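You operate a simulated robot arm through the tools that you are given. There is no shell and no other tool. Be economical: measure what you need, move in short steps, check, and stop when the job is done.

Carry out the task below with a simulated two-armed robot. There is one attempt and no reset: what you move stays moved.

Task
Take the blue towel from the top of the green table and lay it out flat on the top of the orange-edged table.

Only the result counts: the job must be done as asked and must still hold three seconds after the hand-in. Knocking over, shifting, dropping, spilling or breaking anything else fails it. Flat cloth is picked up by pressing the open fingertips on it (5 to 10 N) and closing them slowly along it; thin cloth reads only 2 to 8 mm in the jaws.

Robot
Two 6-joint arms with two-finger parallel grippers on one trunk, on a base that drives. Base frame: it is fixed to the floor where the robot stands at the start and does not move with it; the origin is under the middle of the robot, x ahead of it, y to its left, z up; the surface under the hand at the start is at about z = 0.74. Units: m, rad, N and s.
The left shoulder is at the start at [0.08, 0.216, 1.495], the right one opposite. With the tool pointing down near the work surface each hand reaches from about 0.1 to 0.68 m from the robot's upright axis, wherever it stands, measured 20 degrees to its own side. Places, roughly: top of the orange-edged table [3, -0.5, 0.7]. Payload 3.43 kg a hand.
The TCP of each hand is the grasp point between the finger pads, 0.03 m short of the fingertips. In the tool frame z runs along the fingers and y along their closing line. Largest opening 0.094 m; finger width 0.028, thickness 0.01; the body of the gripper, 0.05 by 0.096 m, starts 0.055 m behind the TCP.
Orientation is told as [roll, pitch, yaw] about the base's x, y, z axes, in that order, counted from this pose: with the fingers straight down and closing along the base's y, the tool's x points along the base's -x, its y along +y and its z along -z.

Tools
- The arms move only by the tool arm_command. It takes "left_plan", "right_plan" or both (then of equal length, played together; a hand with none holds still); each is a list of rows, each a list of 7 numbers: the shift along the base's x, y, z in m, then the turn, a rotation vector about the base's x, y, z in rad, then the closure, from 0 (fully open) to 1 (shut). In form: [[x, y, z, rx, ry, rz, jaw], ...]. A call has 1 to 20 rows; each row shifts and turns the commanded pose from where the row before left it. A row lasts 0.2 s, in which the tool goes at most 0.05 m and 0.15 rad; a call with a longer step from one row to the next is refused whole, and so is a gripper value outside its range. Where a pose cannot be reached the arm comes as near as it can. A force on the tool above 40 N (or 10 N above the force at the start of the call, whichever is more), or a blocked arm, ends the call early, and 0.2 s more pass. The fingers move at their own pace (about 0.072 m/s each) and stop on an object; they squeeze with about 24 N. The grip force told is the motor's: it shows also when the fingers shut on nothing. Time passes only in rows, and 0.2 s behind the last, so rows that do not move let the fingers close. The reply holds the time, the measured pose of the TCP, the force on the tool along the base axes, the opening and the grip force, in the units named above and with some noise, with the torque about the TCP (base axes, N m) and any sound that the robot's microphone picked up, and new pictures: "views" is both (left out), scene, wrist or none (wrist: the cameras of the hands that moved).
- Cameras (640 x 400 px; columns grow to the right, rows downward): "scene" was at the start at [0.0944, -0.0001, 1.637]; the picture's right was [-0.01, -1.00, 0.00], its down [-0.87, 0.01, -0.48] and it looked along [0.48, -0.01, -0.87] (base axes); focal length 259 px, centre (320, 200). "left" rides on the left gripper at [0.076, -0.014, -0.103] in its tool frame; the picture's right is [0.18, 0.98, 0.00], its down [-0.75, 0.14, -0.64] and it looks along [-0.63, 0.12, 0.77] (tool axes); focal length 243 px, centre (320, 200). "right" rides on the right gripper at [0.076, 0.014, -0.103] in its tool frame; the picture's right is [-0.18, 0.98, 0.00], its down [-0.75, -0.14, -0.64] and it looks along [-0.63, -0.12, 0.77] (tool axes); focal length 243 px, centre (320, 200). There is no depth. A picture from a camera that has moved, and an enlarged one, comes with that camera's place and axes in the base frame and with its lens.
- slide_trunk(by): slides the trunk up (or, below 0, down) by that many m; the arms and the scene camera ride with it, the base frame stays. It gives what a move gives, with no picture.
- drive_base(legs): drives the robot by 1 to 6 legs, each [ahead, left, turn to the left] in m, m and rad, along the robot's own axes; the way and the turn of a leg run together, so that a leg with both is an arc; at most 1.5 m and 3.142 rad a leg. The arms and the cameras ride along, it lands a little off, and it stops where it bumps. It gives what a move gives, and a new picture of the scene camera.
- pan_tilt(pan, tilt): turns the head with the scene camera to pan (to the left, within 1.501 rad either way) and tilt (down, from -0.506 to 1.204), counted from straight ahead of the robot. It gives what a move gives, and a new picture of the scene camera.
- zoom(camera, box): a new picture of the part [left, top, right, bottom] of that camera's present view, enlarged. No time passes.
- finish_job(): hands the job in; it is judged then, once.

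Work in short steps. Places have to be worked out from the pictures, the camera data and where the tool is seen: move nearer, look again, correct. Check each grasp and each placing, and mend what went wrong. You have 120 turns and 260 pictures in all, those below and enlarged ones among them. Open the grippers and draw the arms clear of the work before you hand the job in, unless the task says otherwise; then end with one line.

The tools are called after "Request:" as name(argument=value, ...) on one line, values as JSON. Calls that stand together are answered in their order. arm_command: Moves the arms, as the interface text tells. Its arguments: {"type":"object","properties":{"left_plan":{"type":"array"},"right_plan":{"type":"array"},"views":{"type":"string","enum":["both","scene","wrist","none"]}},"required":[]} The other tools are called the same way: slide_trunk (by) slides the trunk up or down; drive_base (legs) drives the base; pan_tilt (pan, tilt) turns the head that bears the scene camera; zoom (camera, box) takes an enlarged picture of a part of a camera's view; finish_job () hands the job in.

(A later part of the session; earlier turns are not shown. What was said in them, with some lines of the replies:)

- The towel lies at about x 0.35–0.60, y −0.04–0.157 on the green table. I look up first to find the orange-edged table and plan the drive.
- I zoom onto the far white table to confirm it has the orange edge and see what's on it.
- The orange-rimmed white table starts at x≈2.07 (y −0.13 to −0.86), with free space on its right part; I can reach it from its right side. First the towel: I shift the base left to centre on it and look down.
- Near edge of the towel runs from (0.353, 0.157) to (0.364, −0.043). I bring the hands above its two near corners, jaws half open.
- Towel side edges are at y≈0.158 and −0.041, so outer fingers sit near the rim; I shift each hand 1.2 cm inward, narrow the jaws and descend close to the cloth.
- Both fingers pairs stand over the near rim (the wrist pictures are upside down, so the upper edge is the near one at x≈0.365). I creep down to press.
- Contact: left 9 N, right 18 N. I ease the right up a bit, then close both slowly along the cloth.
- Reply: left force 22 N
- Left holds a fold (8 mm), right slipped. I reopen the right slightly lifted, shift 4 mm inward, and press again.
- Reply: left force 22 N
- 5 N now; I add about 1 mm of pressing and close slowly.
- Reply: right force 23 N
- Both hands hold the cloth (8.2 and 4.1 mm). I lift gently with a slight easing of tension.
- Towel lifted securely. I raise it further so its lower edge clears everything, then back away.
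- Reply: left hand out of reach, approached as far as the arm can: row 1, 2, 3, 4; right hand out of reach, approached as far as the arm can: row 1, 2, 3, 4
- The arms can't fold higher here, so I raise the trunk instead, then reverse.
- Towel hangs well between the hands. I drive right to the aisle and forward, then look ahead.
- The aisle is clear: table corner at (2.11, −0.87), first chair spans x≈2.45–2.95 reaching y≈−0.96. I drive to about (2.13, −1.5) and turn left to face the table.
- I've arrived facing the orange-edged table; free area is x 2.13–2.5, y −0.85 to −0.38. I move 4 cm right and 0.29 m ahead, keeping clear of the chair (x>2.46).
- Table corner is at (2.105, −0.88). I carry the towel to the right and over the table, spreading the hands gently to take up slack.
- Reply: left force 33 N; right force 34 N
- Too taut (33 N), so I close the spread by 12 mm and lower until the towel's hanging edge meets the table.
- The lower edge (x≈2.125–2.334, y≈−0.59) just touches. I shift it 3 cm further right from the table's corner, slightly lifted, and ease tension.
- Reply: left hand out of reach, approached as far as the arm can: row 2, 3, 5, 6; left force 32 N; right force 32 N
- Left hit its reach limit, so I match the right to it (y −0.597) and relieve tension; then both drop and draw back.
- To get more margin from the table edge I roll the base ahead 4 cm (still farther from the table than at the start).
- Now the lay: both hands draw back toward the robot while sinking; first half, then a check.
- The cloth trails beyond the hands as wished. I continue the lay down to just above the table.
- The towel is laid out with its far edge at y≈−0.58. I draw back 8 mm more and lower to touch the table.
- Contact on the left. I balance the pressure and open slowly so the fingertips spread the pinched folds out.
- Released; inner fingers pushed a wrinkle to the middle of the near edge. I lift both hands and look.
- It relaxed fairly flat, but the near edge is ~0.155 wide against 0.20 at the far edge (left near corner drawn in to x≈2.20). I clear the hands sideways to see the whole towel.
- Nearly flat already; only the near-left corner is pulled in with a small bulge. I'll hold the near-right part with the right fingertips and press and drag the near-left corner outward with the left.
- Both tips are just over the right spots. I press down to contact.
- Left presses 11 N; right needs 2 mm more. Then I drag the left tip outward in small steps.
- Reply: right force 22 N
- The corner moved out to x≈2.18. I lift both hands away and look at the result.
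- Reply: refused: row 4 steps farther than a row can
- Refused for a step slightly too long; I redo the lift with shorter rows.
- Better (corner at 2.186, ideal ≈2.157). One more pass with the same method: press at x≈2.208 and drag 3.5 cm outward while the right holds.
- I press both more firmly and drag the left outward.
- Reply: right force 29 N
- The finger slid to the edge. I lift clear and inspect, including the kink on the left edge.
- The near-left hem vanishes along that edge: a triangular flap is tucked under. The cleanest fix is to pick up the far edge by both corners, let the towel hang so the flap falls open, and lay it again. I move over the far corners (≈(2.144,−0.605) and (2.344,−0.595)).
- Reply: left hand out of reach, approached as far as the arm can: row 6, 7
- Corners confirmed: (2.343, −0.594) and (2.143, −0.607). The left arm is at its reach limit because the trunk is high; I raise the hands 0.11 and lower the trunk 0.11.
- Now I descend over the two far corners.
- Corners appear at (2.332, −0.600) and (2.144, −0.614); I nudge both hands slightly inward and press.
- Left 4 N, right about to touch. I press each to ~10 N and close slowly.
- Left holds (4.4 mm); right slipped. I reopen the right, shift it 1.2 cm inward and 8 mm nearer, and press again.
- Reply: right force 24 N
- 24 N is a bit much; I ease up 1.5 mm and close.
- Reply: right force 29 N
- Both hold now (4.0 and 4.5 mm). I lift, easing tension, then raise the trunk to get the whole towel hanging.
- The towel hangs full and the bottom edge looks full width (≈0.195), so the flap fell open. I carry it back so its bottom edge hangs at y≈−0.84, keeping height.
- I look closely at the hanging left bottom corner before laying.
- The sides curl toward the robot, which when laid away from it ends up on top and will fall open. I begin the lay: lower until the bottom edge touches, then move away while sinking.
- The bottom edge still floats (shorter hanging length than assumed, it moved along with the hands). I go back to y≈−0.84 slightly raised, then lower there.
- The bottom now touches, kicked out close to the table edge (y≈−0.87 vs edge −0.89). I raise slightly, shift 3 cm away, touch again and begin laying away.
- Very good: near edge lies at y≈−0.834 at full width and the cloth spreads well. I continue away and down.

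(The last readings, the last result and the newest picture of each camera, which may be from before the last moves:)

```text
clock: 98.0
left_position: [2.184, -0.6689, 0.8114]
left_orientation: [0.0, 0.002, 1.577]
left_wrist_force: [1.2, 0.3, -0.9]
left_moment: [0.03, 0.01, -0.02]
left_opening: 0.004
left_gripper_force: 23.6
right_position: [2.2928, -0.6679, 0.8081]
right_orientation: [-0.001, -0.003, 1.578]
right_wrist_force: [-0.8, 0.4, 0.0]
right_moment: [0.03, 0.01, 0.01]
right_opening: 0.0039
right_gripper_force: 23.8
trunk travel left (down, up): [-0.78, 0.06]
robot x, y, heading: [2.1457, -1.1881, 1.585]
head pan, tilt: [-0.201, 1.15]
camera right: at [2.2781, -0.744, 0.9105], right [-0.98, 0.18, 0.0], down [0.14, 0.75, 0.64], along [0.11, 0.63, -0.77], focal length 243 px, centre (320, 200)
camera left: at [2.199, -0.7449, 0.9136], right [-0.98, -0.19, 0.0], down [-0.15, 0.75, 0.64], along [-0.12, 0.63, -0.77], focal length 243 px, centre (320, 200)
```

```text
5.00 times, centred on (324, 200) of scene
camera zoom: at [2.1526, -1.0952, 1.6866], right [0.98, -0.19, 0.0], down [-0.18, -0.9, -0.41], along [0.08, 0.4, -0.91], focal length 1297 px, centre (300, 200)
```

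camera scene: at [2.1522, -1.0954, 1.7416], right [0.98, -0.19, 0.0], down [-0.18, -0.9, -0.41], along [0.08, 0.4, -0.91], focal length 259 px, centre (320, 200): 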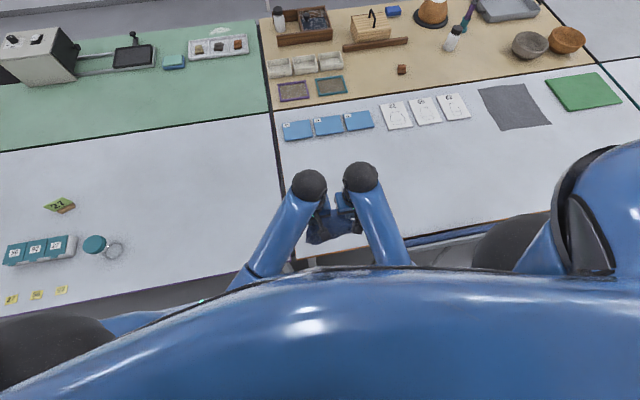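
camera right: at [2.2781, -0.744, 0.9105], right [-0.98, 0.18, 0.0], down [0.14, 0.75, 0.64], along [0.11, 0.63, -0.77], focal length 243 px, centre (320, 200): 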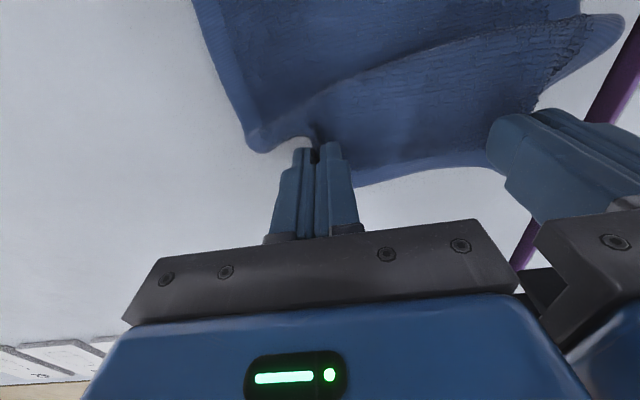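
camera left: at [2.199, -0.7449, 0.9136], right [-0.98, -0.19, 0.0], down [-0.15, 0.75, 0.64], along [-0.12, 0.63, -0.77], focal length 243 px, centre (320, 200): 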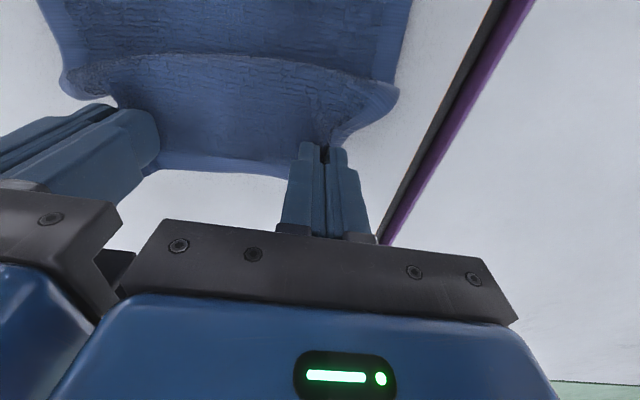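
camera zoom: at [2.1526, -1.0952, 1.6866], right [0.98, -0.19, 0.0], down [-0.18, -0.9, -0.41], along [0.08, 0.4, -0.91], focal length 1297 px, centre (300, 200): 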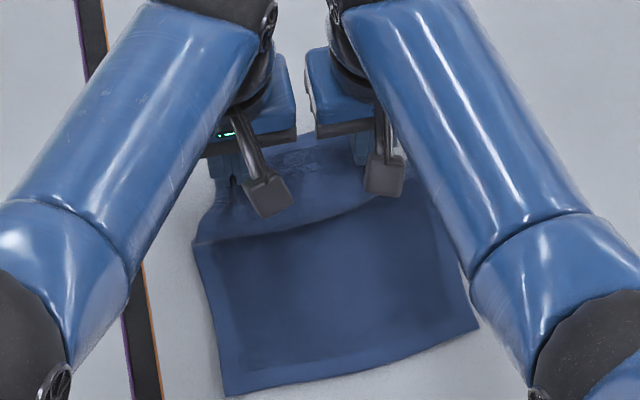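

The near-left hem is restored. There is some slack before the hands, so I move away 3 cm and then lower.

Request:
arm_command(left_plan=[[0, 0.012, 0, 0, 0, 0, 1], [0, 0.012, -0.005, 0, 0, 0, 1], [0, 0.008, -0.012, 0, 0, 0, 1], [0, 0.004, -0.01, 0, 0, 0, 1]], right_plan=[[0, 0.012, 0, 0, 0, 0, 1], [0, 0.012, -0.005, 0, 0, 0, 1], [0, 0.008, -0.012, 0, 0, 0, 1], [0, 0.004, -0.008, 0, 0, 0, 1]], views="wrist")

Request:
zoom(camera="scene", box=[260, 160, 388, 240])

```text
clock: 99.0
left_position: [2.1781, -0.6495, 0.8058]
left_orientation: [-0.004, -0.007, 1.578]
left_wrist_force: [14.7, 3.5, -2.7]
left_moment: [0.16, -0.43, 0.09]
left_opening: 0.0042
left_gripper_force: 24.3
left hand out of reach, approached as far as the arm can: row 3, 4
right_position: [2.2916, -0.6333, 0.7833]
right_orientation: [0.002, -0.002, 1.58]
right_wrist_force: [-13.3, -4.7, 3.4]
right_moment: [-0.12, 0.47, 0.09]
right_opening: 0.0043
right_gripper_force: 24.2
trunk travel left (down, up): [-0.78, 0.06]
robot x, y, heading: [2.1437, -1.1839, 1.576]
head pan, tilt: [-0.201, 1.15]
camera right: at [2.2778, -0.7099, 0.887], right [-0.98, 0.18, 0.0], down [0.14, 0.75, 0.64], along [0.11, 0.63, -0.77], focal length 243 px, centre (320, 200)
camera left: at [2.1945, -0.7274, 0.9075], right [-0.98, -0.19, -0.01], down [-0.15, 0.75, 0.65], along [-0.12, 0.64, -0.76], focal length 243 px, centre (320, 200)
```

right: 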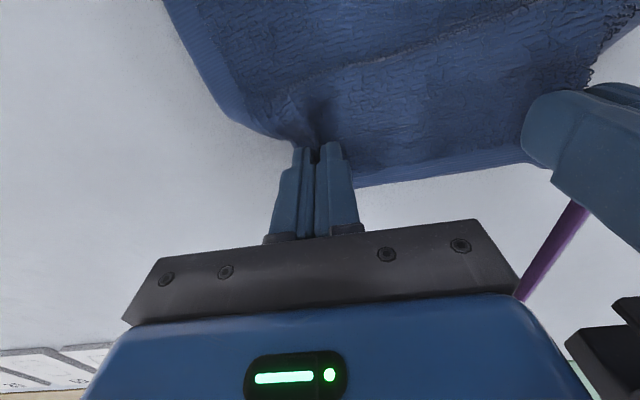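
left: 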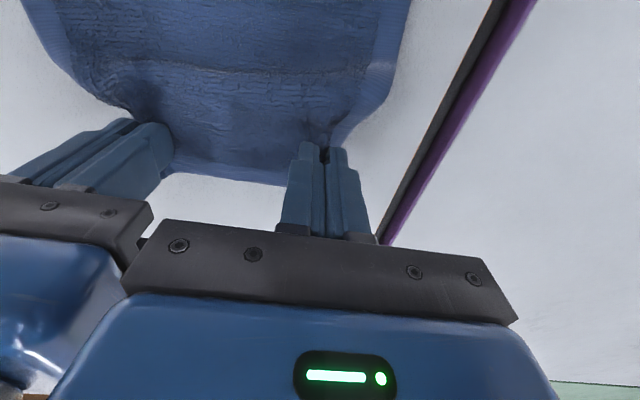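

```text
5.00 times, centred on (324, 200) of scene
camera zoom: at [2.1511, -1.0976, 1.6868], right [0.98, -0.19, 0.0], down [-0.18, -0.9, -0.41], along [0.08, 0.4, -0.91], focal length 1297 px, centre (300, 200)
```

zoom: 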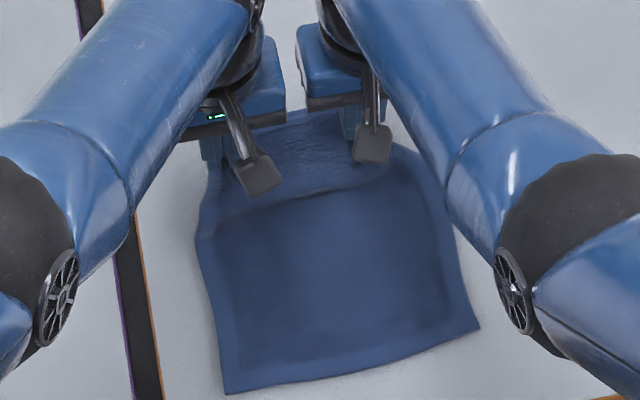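

The left arm is again at its limit, so I raise the right slightly and lower the trunk to bring both down together.

Request:
arm_command(right_plan=[[0, -0.003, 0.012, 0, 0, 0, 1], [-0.003, 0, 0.01, 0, 0, 0, 1]], left_plan=[[0, 0, 0, 0, 0, 0, 1], [0, 0, 0.002, 0, 0, 0, 1]], views="none")

Request:
slide_trunk(by=-0.025)

Request:
arm_command(left_plan=[[0, 0.01, 0.0, 0, 0, 0, 1], [0, 0.006, 0, 0, 0, 0, 1]], right_plan=[[0, 0.002, 0, 0, 0, 0, 1], [0, 0.002, 0, 0, 0, 0, 1]], views="wrist")

```text
clock: 99.6
left_position: [2.1789, -0.6513, 0.8069]
left_orientation: [-0.001, -0.005, 1.578]
left_wrist_force: [14.4, 3.8, -0.5]
left_moment: [0.11, -0.4, 0.11]
left_opening: 0.0042
left_gripper_force: 24.1
right_position: [2.2927, -0.6359, 0.8068]
right_orientation: [0.0, -0.002, 1.577]
right_wrist_force: [-13.6, -5.0, -1.0]
right_moment: [-0.12, 0.44, 0.06]
right_opening: 0.0041
right_gripper_force: 23.4
trunk travel left (down, up): [-0.78, 0.06]
robot x, y, heading: [2.1418, -1.1857, 1.579]
head pan, tilt: [-0.201, 1.15]
```

```text
clock: 100.3
left_position: [2.1775, -0.651, 0.7811]
left_orientation: [-0.002, -0.001, 1.577]
left_wrist_force: [14.2, 3.3, -0.4]
left_moment: [0.11, -0.47, 0.11]
left_opening: 0.0042
left_gripper_force: 24.1
right_position: [2.2931, -0.6353, 0.7807]
right_orientation: [0.0, -0.002, 1.578]
right_wrist_force: [-14.2, -4.0, 0.2]
right_moment: [-0.13, 0.41, 0.08]
right_opening: 0.0041
right_gripper_force: 23.9
trunk travel left (down, up): [-0.755, 0.085]
robot x, y, heading: [2.1421, -1.1855, 1.584]
head pan, tilt: [-0.201, 1.15]
```

```text
clock: 100.9
left_position: [2.1768, -0.6399, 0.785]
left_orientation: [-0.003, -0.001, 1.578]
left_wrist_force: [14.8, 2.5, -0.1]
left_moment: [0.06, -0.45, 0.11]
left_opening: 0.0042
left_gripper_force: 24.2
left hand out of reach, approached as far as the arm can: row 1
right_position: [2.2932, -0.6307, 0.78]
right_orientation: [0.002, 0.002, 1.578]
right_wrist_force: [-14.6, -2.3, 1.2]
right_moment: [-0.09, 0.43, 0.07]
right_opening: 0.0043
right_gripper_force: 24.3
trunk travel left (down, up): [-0.755, 0.085]
robot x, y, heading: [2.1386, -1.1869, 1.577]
head pan, tilt: [-0.201, 1.15]
camera right: at [2.2782, -0.7065, 0.8828], right [-0.98, 0.18, 0.0], down [0.14, 0.75, 0.64], along [0.11, 0.63, -0.77], focal length 243 px, centre (320, 200)
camera left: at [2.1919, -0.7161, 0.8871], right [-0.98, -0.19, 0.0], down [-0.15, 0.75, 0.64], along [-0.12, 0.63, -0.77], focal length 243 px, centre (320, 200)
```

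right: 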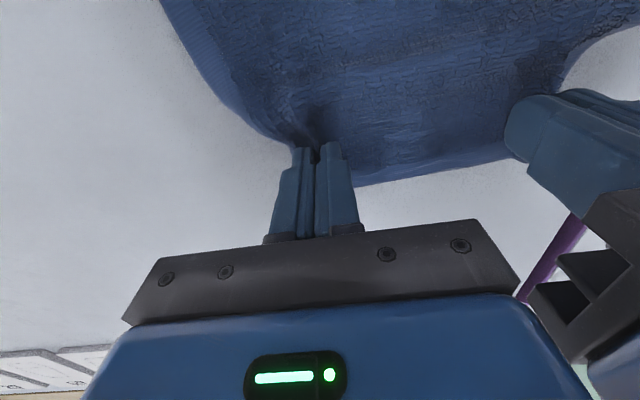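
left: 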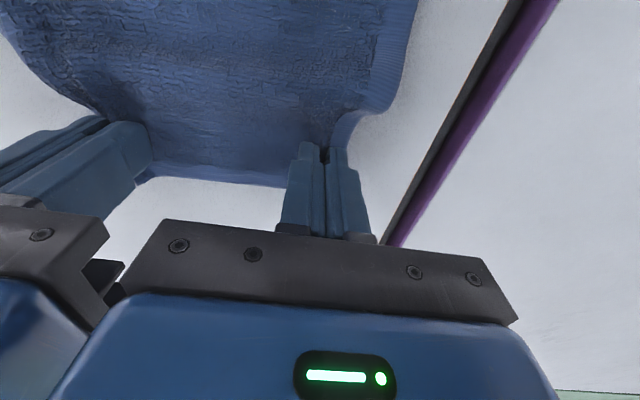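

Both ends are down to within a centimetre. I lower 5 mm via the trunk and open slowly to release.

Request:
slide_trunk(by=-0.006)

Request:
arm_command(left_plan=[[0.003, 0, -0.001, 0, 0, 0, 1], [0, 0, 0, 0, 0, 0, 0.9], [0, 0, 0, 0, 0, 0, 0.8], [0, 0, 0, 0, 0, 0, 0.7], [0, 0, 0, 0, 0, 0, 0.6], [0, 0, 0, 0, 0, 0, 0.55], [0, 0, 0.01, 0, 0, 0, 0.5], [0, 0, 0.02, 0, 0, 0, 0.5]], right_plan=[[-0.003, 0, 0, 0, 0, 0, 1], [0, 0, 0, 0, 0, 0, 0.9], [0, 0, 0, 0, 0, 0, 0.8], [0, 0, 0, 0, 0, 0, 0.7], [0, 0, 0, 0, 0, 0, 0.6], [0, 0, 0, 0, 0, 0, 0.55], [0, 0, 0.01, 0, 0, 0, 0.5], [0, 0, 0.02, 0, 0, 0, 0.5]], views="wrist")

```text
clock: 101.5
left_position: [2.1765, -0.6411, 0.7803]
left_orientation: [-0.002, -0.003, 1.578]
left_wrist_force: [15.3, 2.8, -0.9]
left_moment: [0.1, -0.48, 0.1]
left_opening: 0.0043
left_gripper_force: 24.2
right_position: [2.2925, -0.6309, 0.7765]
right_orientation: [0.0, -0.003, 1.578]
right_wrist_force: [-14.8, -2.8, 6.0]
right_moment: [-0.09, 0.39, 0.09]
right_opening: 0.0043
right_gripper_force: 24.0
trunk travel left (down, up): [-0.749, 0.091]
robot x, y, heading: [2.1432, -1.1839, 1.573]
head pan, tilt: [-0.201, 1.15]
```

```text
clock: 103.3
left_position: [2.1767, -0.644, 0.8101]
left_orientation: [0.001, -0.002, 1.578]
left_wrist_force: [1.0, -1.2, 0.5]
left_moment: [-0.01, -0.01, 0.0]
left_opening: 0.0471
left_gripper_force: 0.1
left hand out of reach, approached as far as the arm can: row 1
right_position: [2.2905, -0.6316, 0.805]
right_orientation: [-0.001, -0.002, 1.578]
right_wrist_force: [-0.3, 0.5, -0.2]
right_moment: [0.0, -0.01, 0.0]
right_opening: 0.047
right_gripper_force: 0.1
trunk travel left (down, up): [-0.749, 0.091]
robot x, y, heading: [2.1417, -1.1867, 1.577]
head pan, tilt: [-0.201, 1.15]
camera right: at [2.2749, -0.7083, 0.9068], right [-0.98, 0.18, 0.0], down [0.14, 0.75, 0.64], along [0.11, 0.63, -0.77], focal length 243 px, centre (320, 200)
camera left: at [2.1917, -0.7192, 0.9129], right [-0.98, -0.19, 0.0], down [-0.15, 0.75, 0.64], along [-0.12, 0.63, -0.77], focal length 243 px, centre (320, 200)
```

right: 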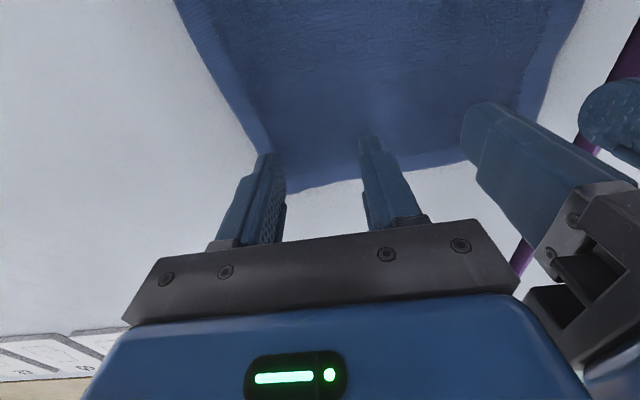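
left: 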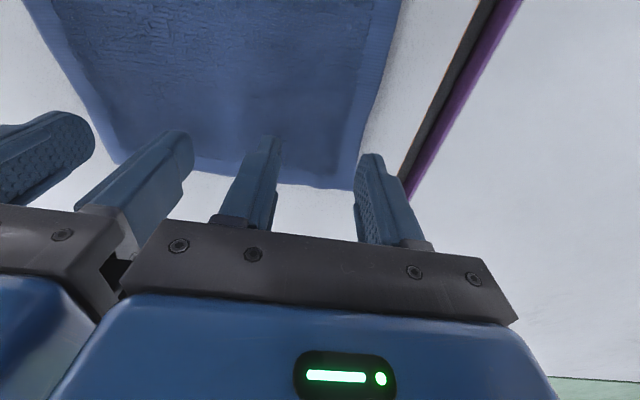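

Both released and the far corners opened out. I raise the hands and move them apart and back to inspect.

Request:
arm_command(left_plan=[[0, 0, 0.04, 0, 0, 0, 0.5], [0, 0, 0.04, 0, 0, 0, 0.5], [-0.045, 0, 0, 0, 0, 0, 0.5], [-0.045, 0, 0, 0, 0, 0, 0.5], [-0.045, 0, 0, 0, 0, 0, 0.5]], right_plan=[[0, 0, 0.04, 0, 0, 0, 0.5], [0, 0, 0.04, 0, 0, 0, 0.5], [0.045, 0, 0, 0, 0, 0, 0.5], [0.045, 0, 0, 0, 0, 0, 0.5], [0.045, 0, 0, 0, 0, 0, 0.5]], views="none")

Request:
zoom(camera="scene", box=[260, 160, 388, 240])

```text
clock: 104.5
left_position: [2.0385, -0.6401, 0.8895]
left_orientation: [-0.001, -0.003, 1.576]
left_wrist_force: [-0.1, 0.6, 0.3]
left_moment: [0.02, -0.01, 0.02]
left_opening: 0.0468
left_gripper_force: 0.0
right_position: [2.4249, -0.6291, 0.8844]
right_orientation: [0.001, 0.0, 1.579]
right_wrist_force: [0.4, 0.1, -0.7]
right_moment: [-0.02, -0.05, -0.01]
right_opening: 0.047
right_gripper_force: 0.0
trunk travel left (down, up): [-0.749, 0.091]
robot x, y, heading: [2.143, -1.1882, 1.582]
head pan, tilt: [-0.201, 1.15]
```

```text
5.00 times, centred on (324, 200) of scene
camera zoom: at [2.1519, -1.0975, 1.6558], right [0.98, -0.19, 0.0], down [-0.18, -0.9, -0.41], along [0.08, 0.4, -0.91], focal length 1297 px, centre (300, 200)
```

zoom: 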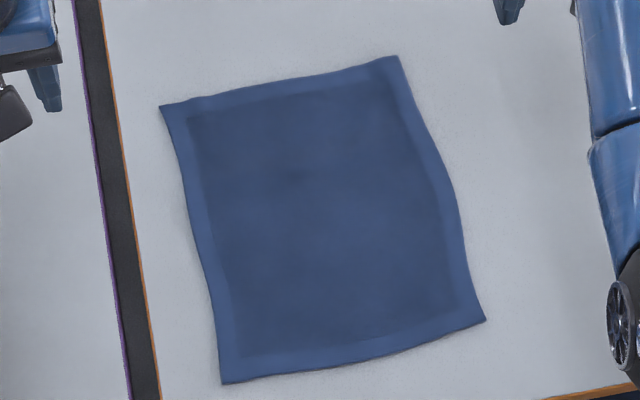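

The towel lies flat as a full rectangle with its hem visible on all four sides. I raise the arms and back the robot off a little.

Request:
arm_command(left_plan=[[0.02, -0.02, 0.04, 0, 0, 0, 0.5], [0.02, -0.02, 0.04, 0, 0, 0, 0.5], [0.0, -0.02, 0.04, 0, 0, 0, 0.5]], right_plan=[[-0.02, -0.02, 0.04, 0, 0, 0, 0.5], [-0.02, -0.02, 0.04, 0, 0, 0, 0.5], [0.0, -0.02, 0.04, 0, 0, 0, 0.5]], views="none")

Request:
drive_base(legs=[[-0.35, 0, 0]])

Request:
pan_tilt(pan=-0.1, tilt=0.85)

Request:
zoom(camera="scene", box=[240, 130, 440, 255])

```text
clock: 105.3
left_position: [2.0834, -0.6897, 0.98]
left_orientation: [-0.001, -0.001, 1.578]
left_wrist_force: [0.2, -0.3, 0.0]
left_moment: [-0.01, 0.05, 0.02]
left_opening: 0.0468
left_gripper_force: 0.1
left hand out of reach, approached as far as the arm can: row 3
right_position: [2.3838, -0.6744, 0.9733]
right_orientation: [-0.002, -0.003, 1.577]
right_wrist_force: [0.2, 0.4, 0.3]
right_moment: [0.02, 0.01, 0.03]
right_opening: 0.0472
right_gripper_force: 0.0
right hand out of reach, approached as far as the arm can: row 3
trunk travel left (down, up): [-0.749, 0.091]
robot x, y, heading: [2.1431, -1.1865, 1.568]
head pan, tilt: [-0.201, 1.15]
```

```text
clock: 107.5
left_position: [2.0875, -1.0397, 0.9795]
left_orientation: [-0.002, -0.002, 1.571]
left_wrist_force: [0.3, -0.4, 0.7]
left_moment: [0.02, 0.0, -0.05]
left_opening: 0.0471
left_gripper_force: 0.1
right_position: [2.3879, -1.0273, 0.9728]
right_orientation: [-0.001, -0.001, 1.571]
right_wrist_force: [0.0, 0.0, -0.2]
right_moment: [0.01, 0.02, 0.01]
right_opening: 0.0472
right_gripper_force: 0.1
trunk travel left (down, up): [-0.749, 0.091]
robot x, y, heading: [2.1441, -1.5379, 1.576]
head pan, tilt: [-0.201, 1.15]
camera scene: at [2.1543, -1.4469, 1.6554], right [0.98, -0.2, 0.0], down [-0.18, -0.9, -0.41], along [0.08, 0.4, -0.91], focal length 259 px, centre (320, 200)
```

scene: 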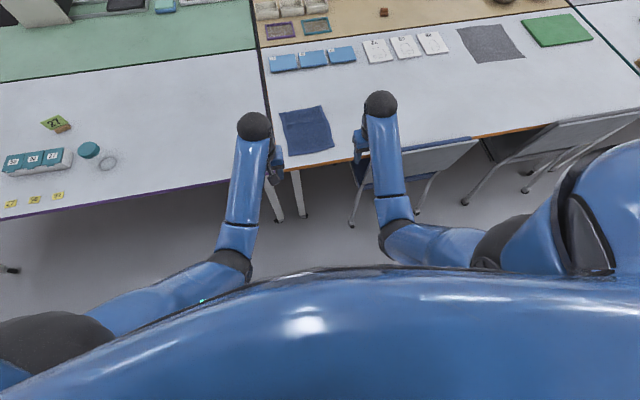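

```text
clock: 108.3
left_position: [2.0883, -1.0417, 0.9803]
left_orientation: [-0.001, -0.003, 1.571]
left_wrist_force: [-0.7, -0.8, -0.1]
left_moment: [-0.02, 0.02, -0.01]
left_opening: 0.0469
left_gripper_force: 0.1
right_position: [2.3891, -1.0293, 0.9736]
right_orientation: [0.0, -0.003, 1.572]
right_wrist_force: [0.1, 0.0, 0.1]
right_moment: [-0.01, 0.0, -0.02]
right_opening: 0.0468
right_gripper_force: 0.2
trunk travel left (down, up): [-0.749, 0.091]
robot x, y, heading: [2.1424, -1.5406, 1.572]
head pan, tilt: [-0.099, 0.85]
camera scene: at [2.1502, -1.4315, 1.6765], right [1.0, -0.1, 0.0], down [-0.07, -0.75, -0.66], along [0.06, 0.66, -0.75], focal length 259 px, centre (320, 200)
```

scene: 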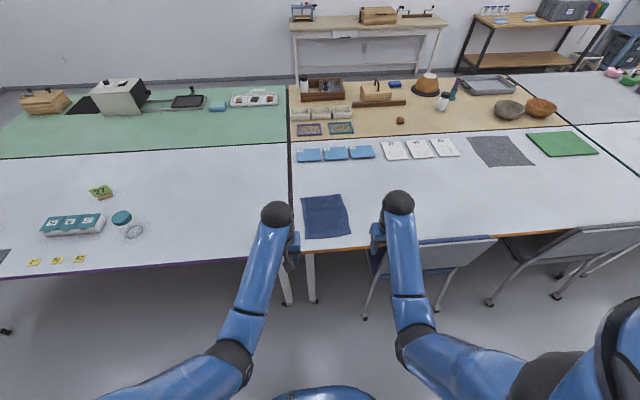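

```text
3.20 times, centred on (340, 192) of scene
camera zoom: at [2.1502, -1.4315, 1.6765], right [1.0, -0.1, 0.0], down [-0.07, -0.75, -0.66], along [0.06, 0.66, -0.75], focal length 830 px, centre (256, 224)
```

zoom: 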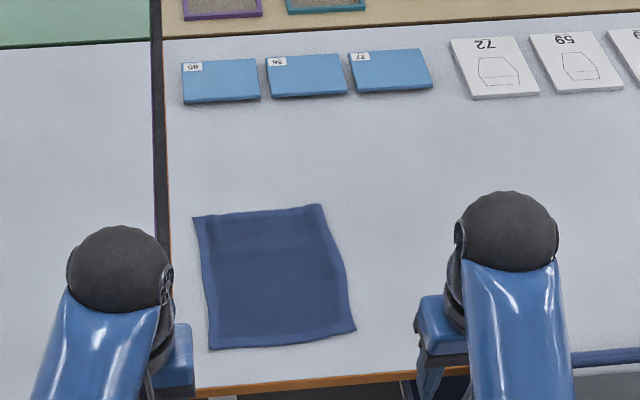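

The towel is flat on the orange-edged table, nothing else moved, and the open grippers are clear. I hand in.

Request:
finish_job()

```text
The job is handed in.
```

The blue towel is laid out flat on the orange-edged table; in the last pictures nothing else looked moved, and the grippers are open and the arms drawn clear.
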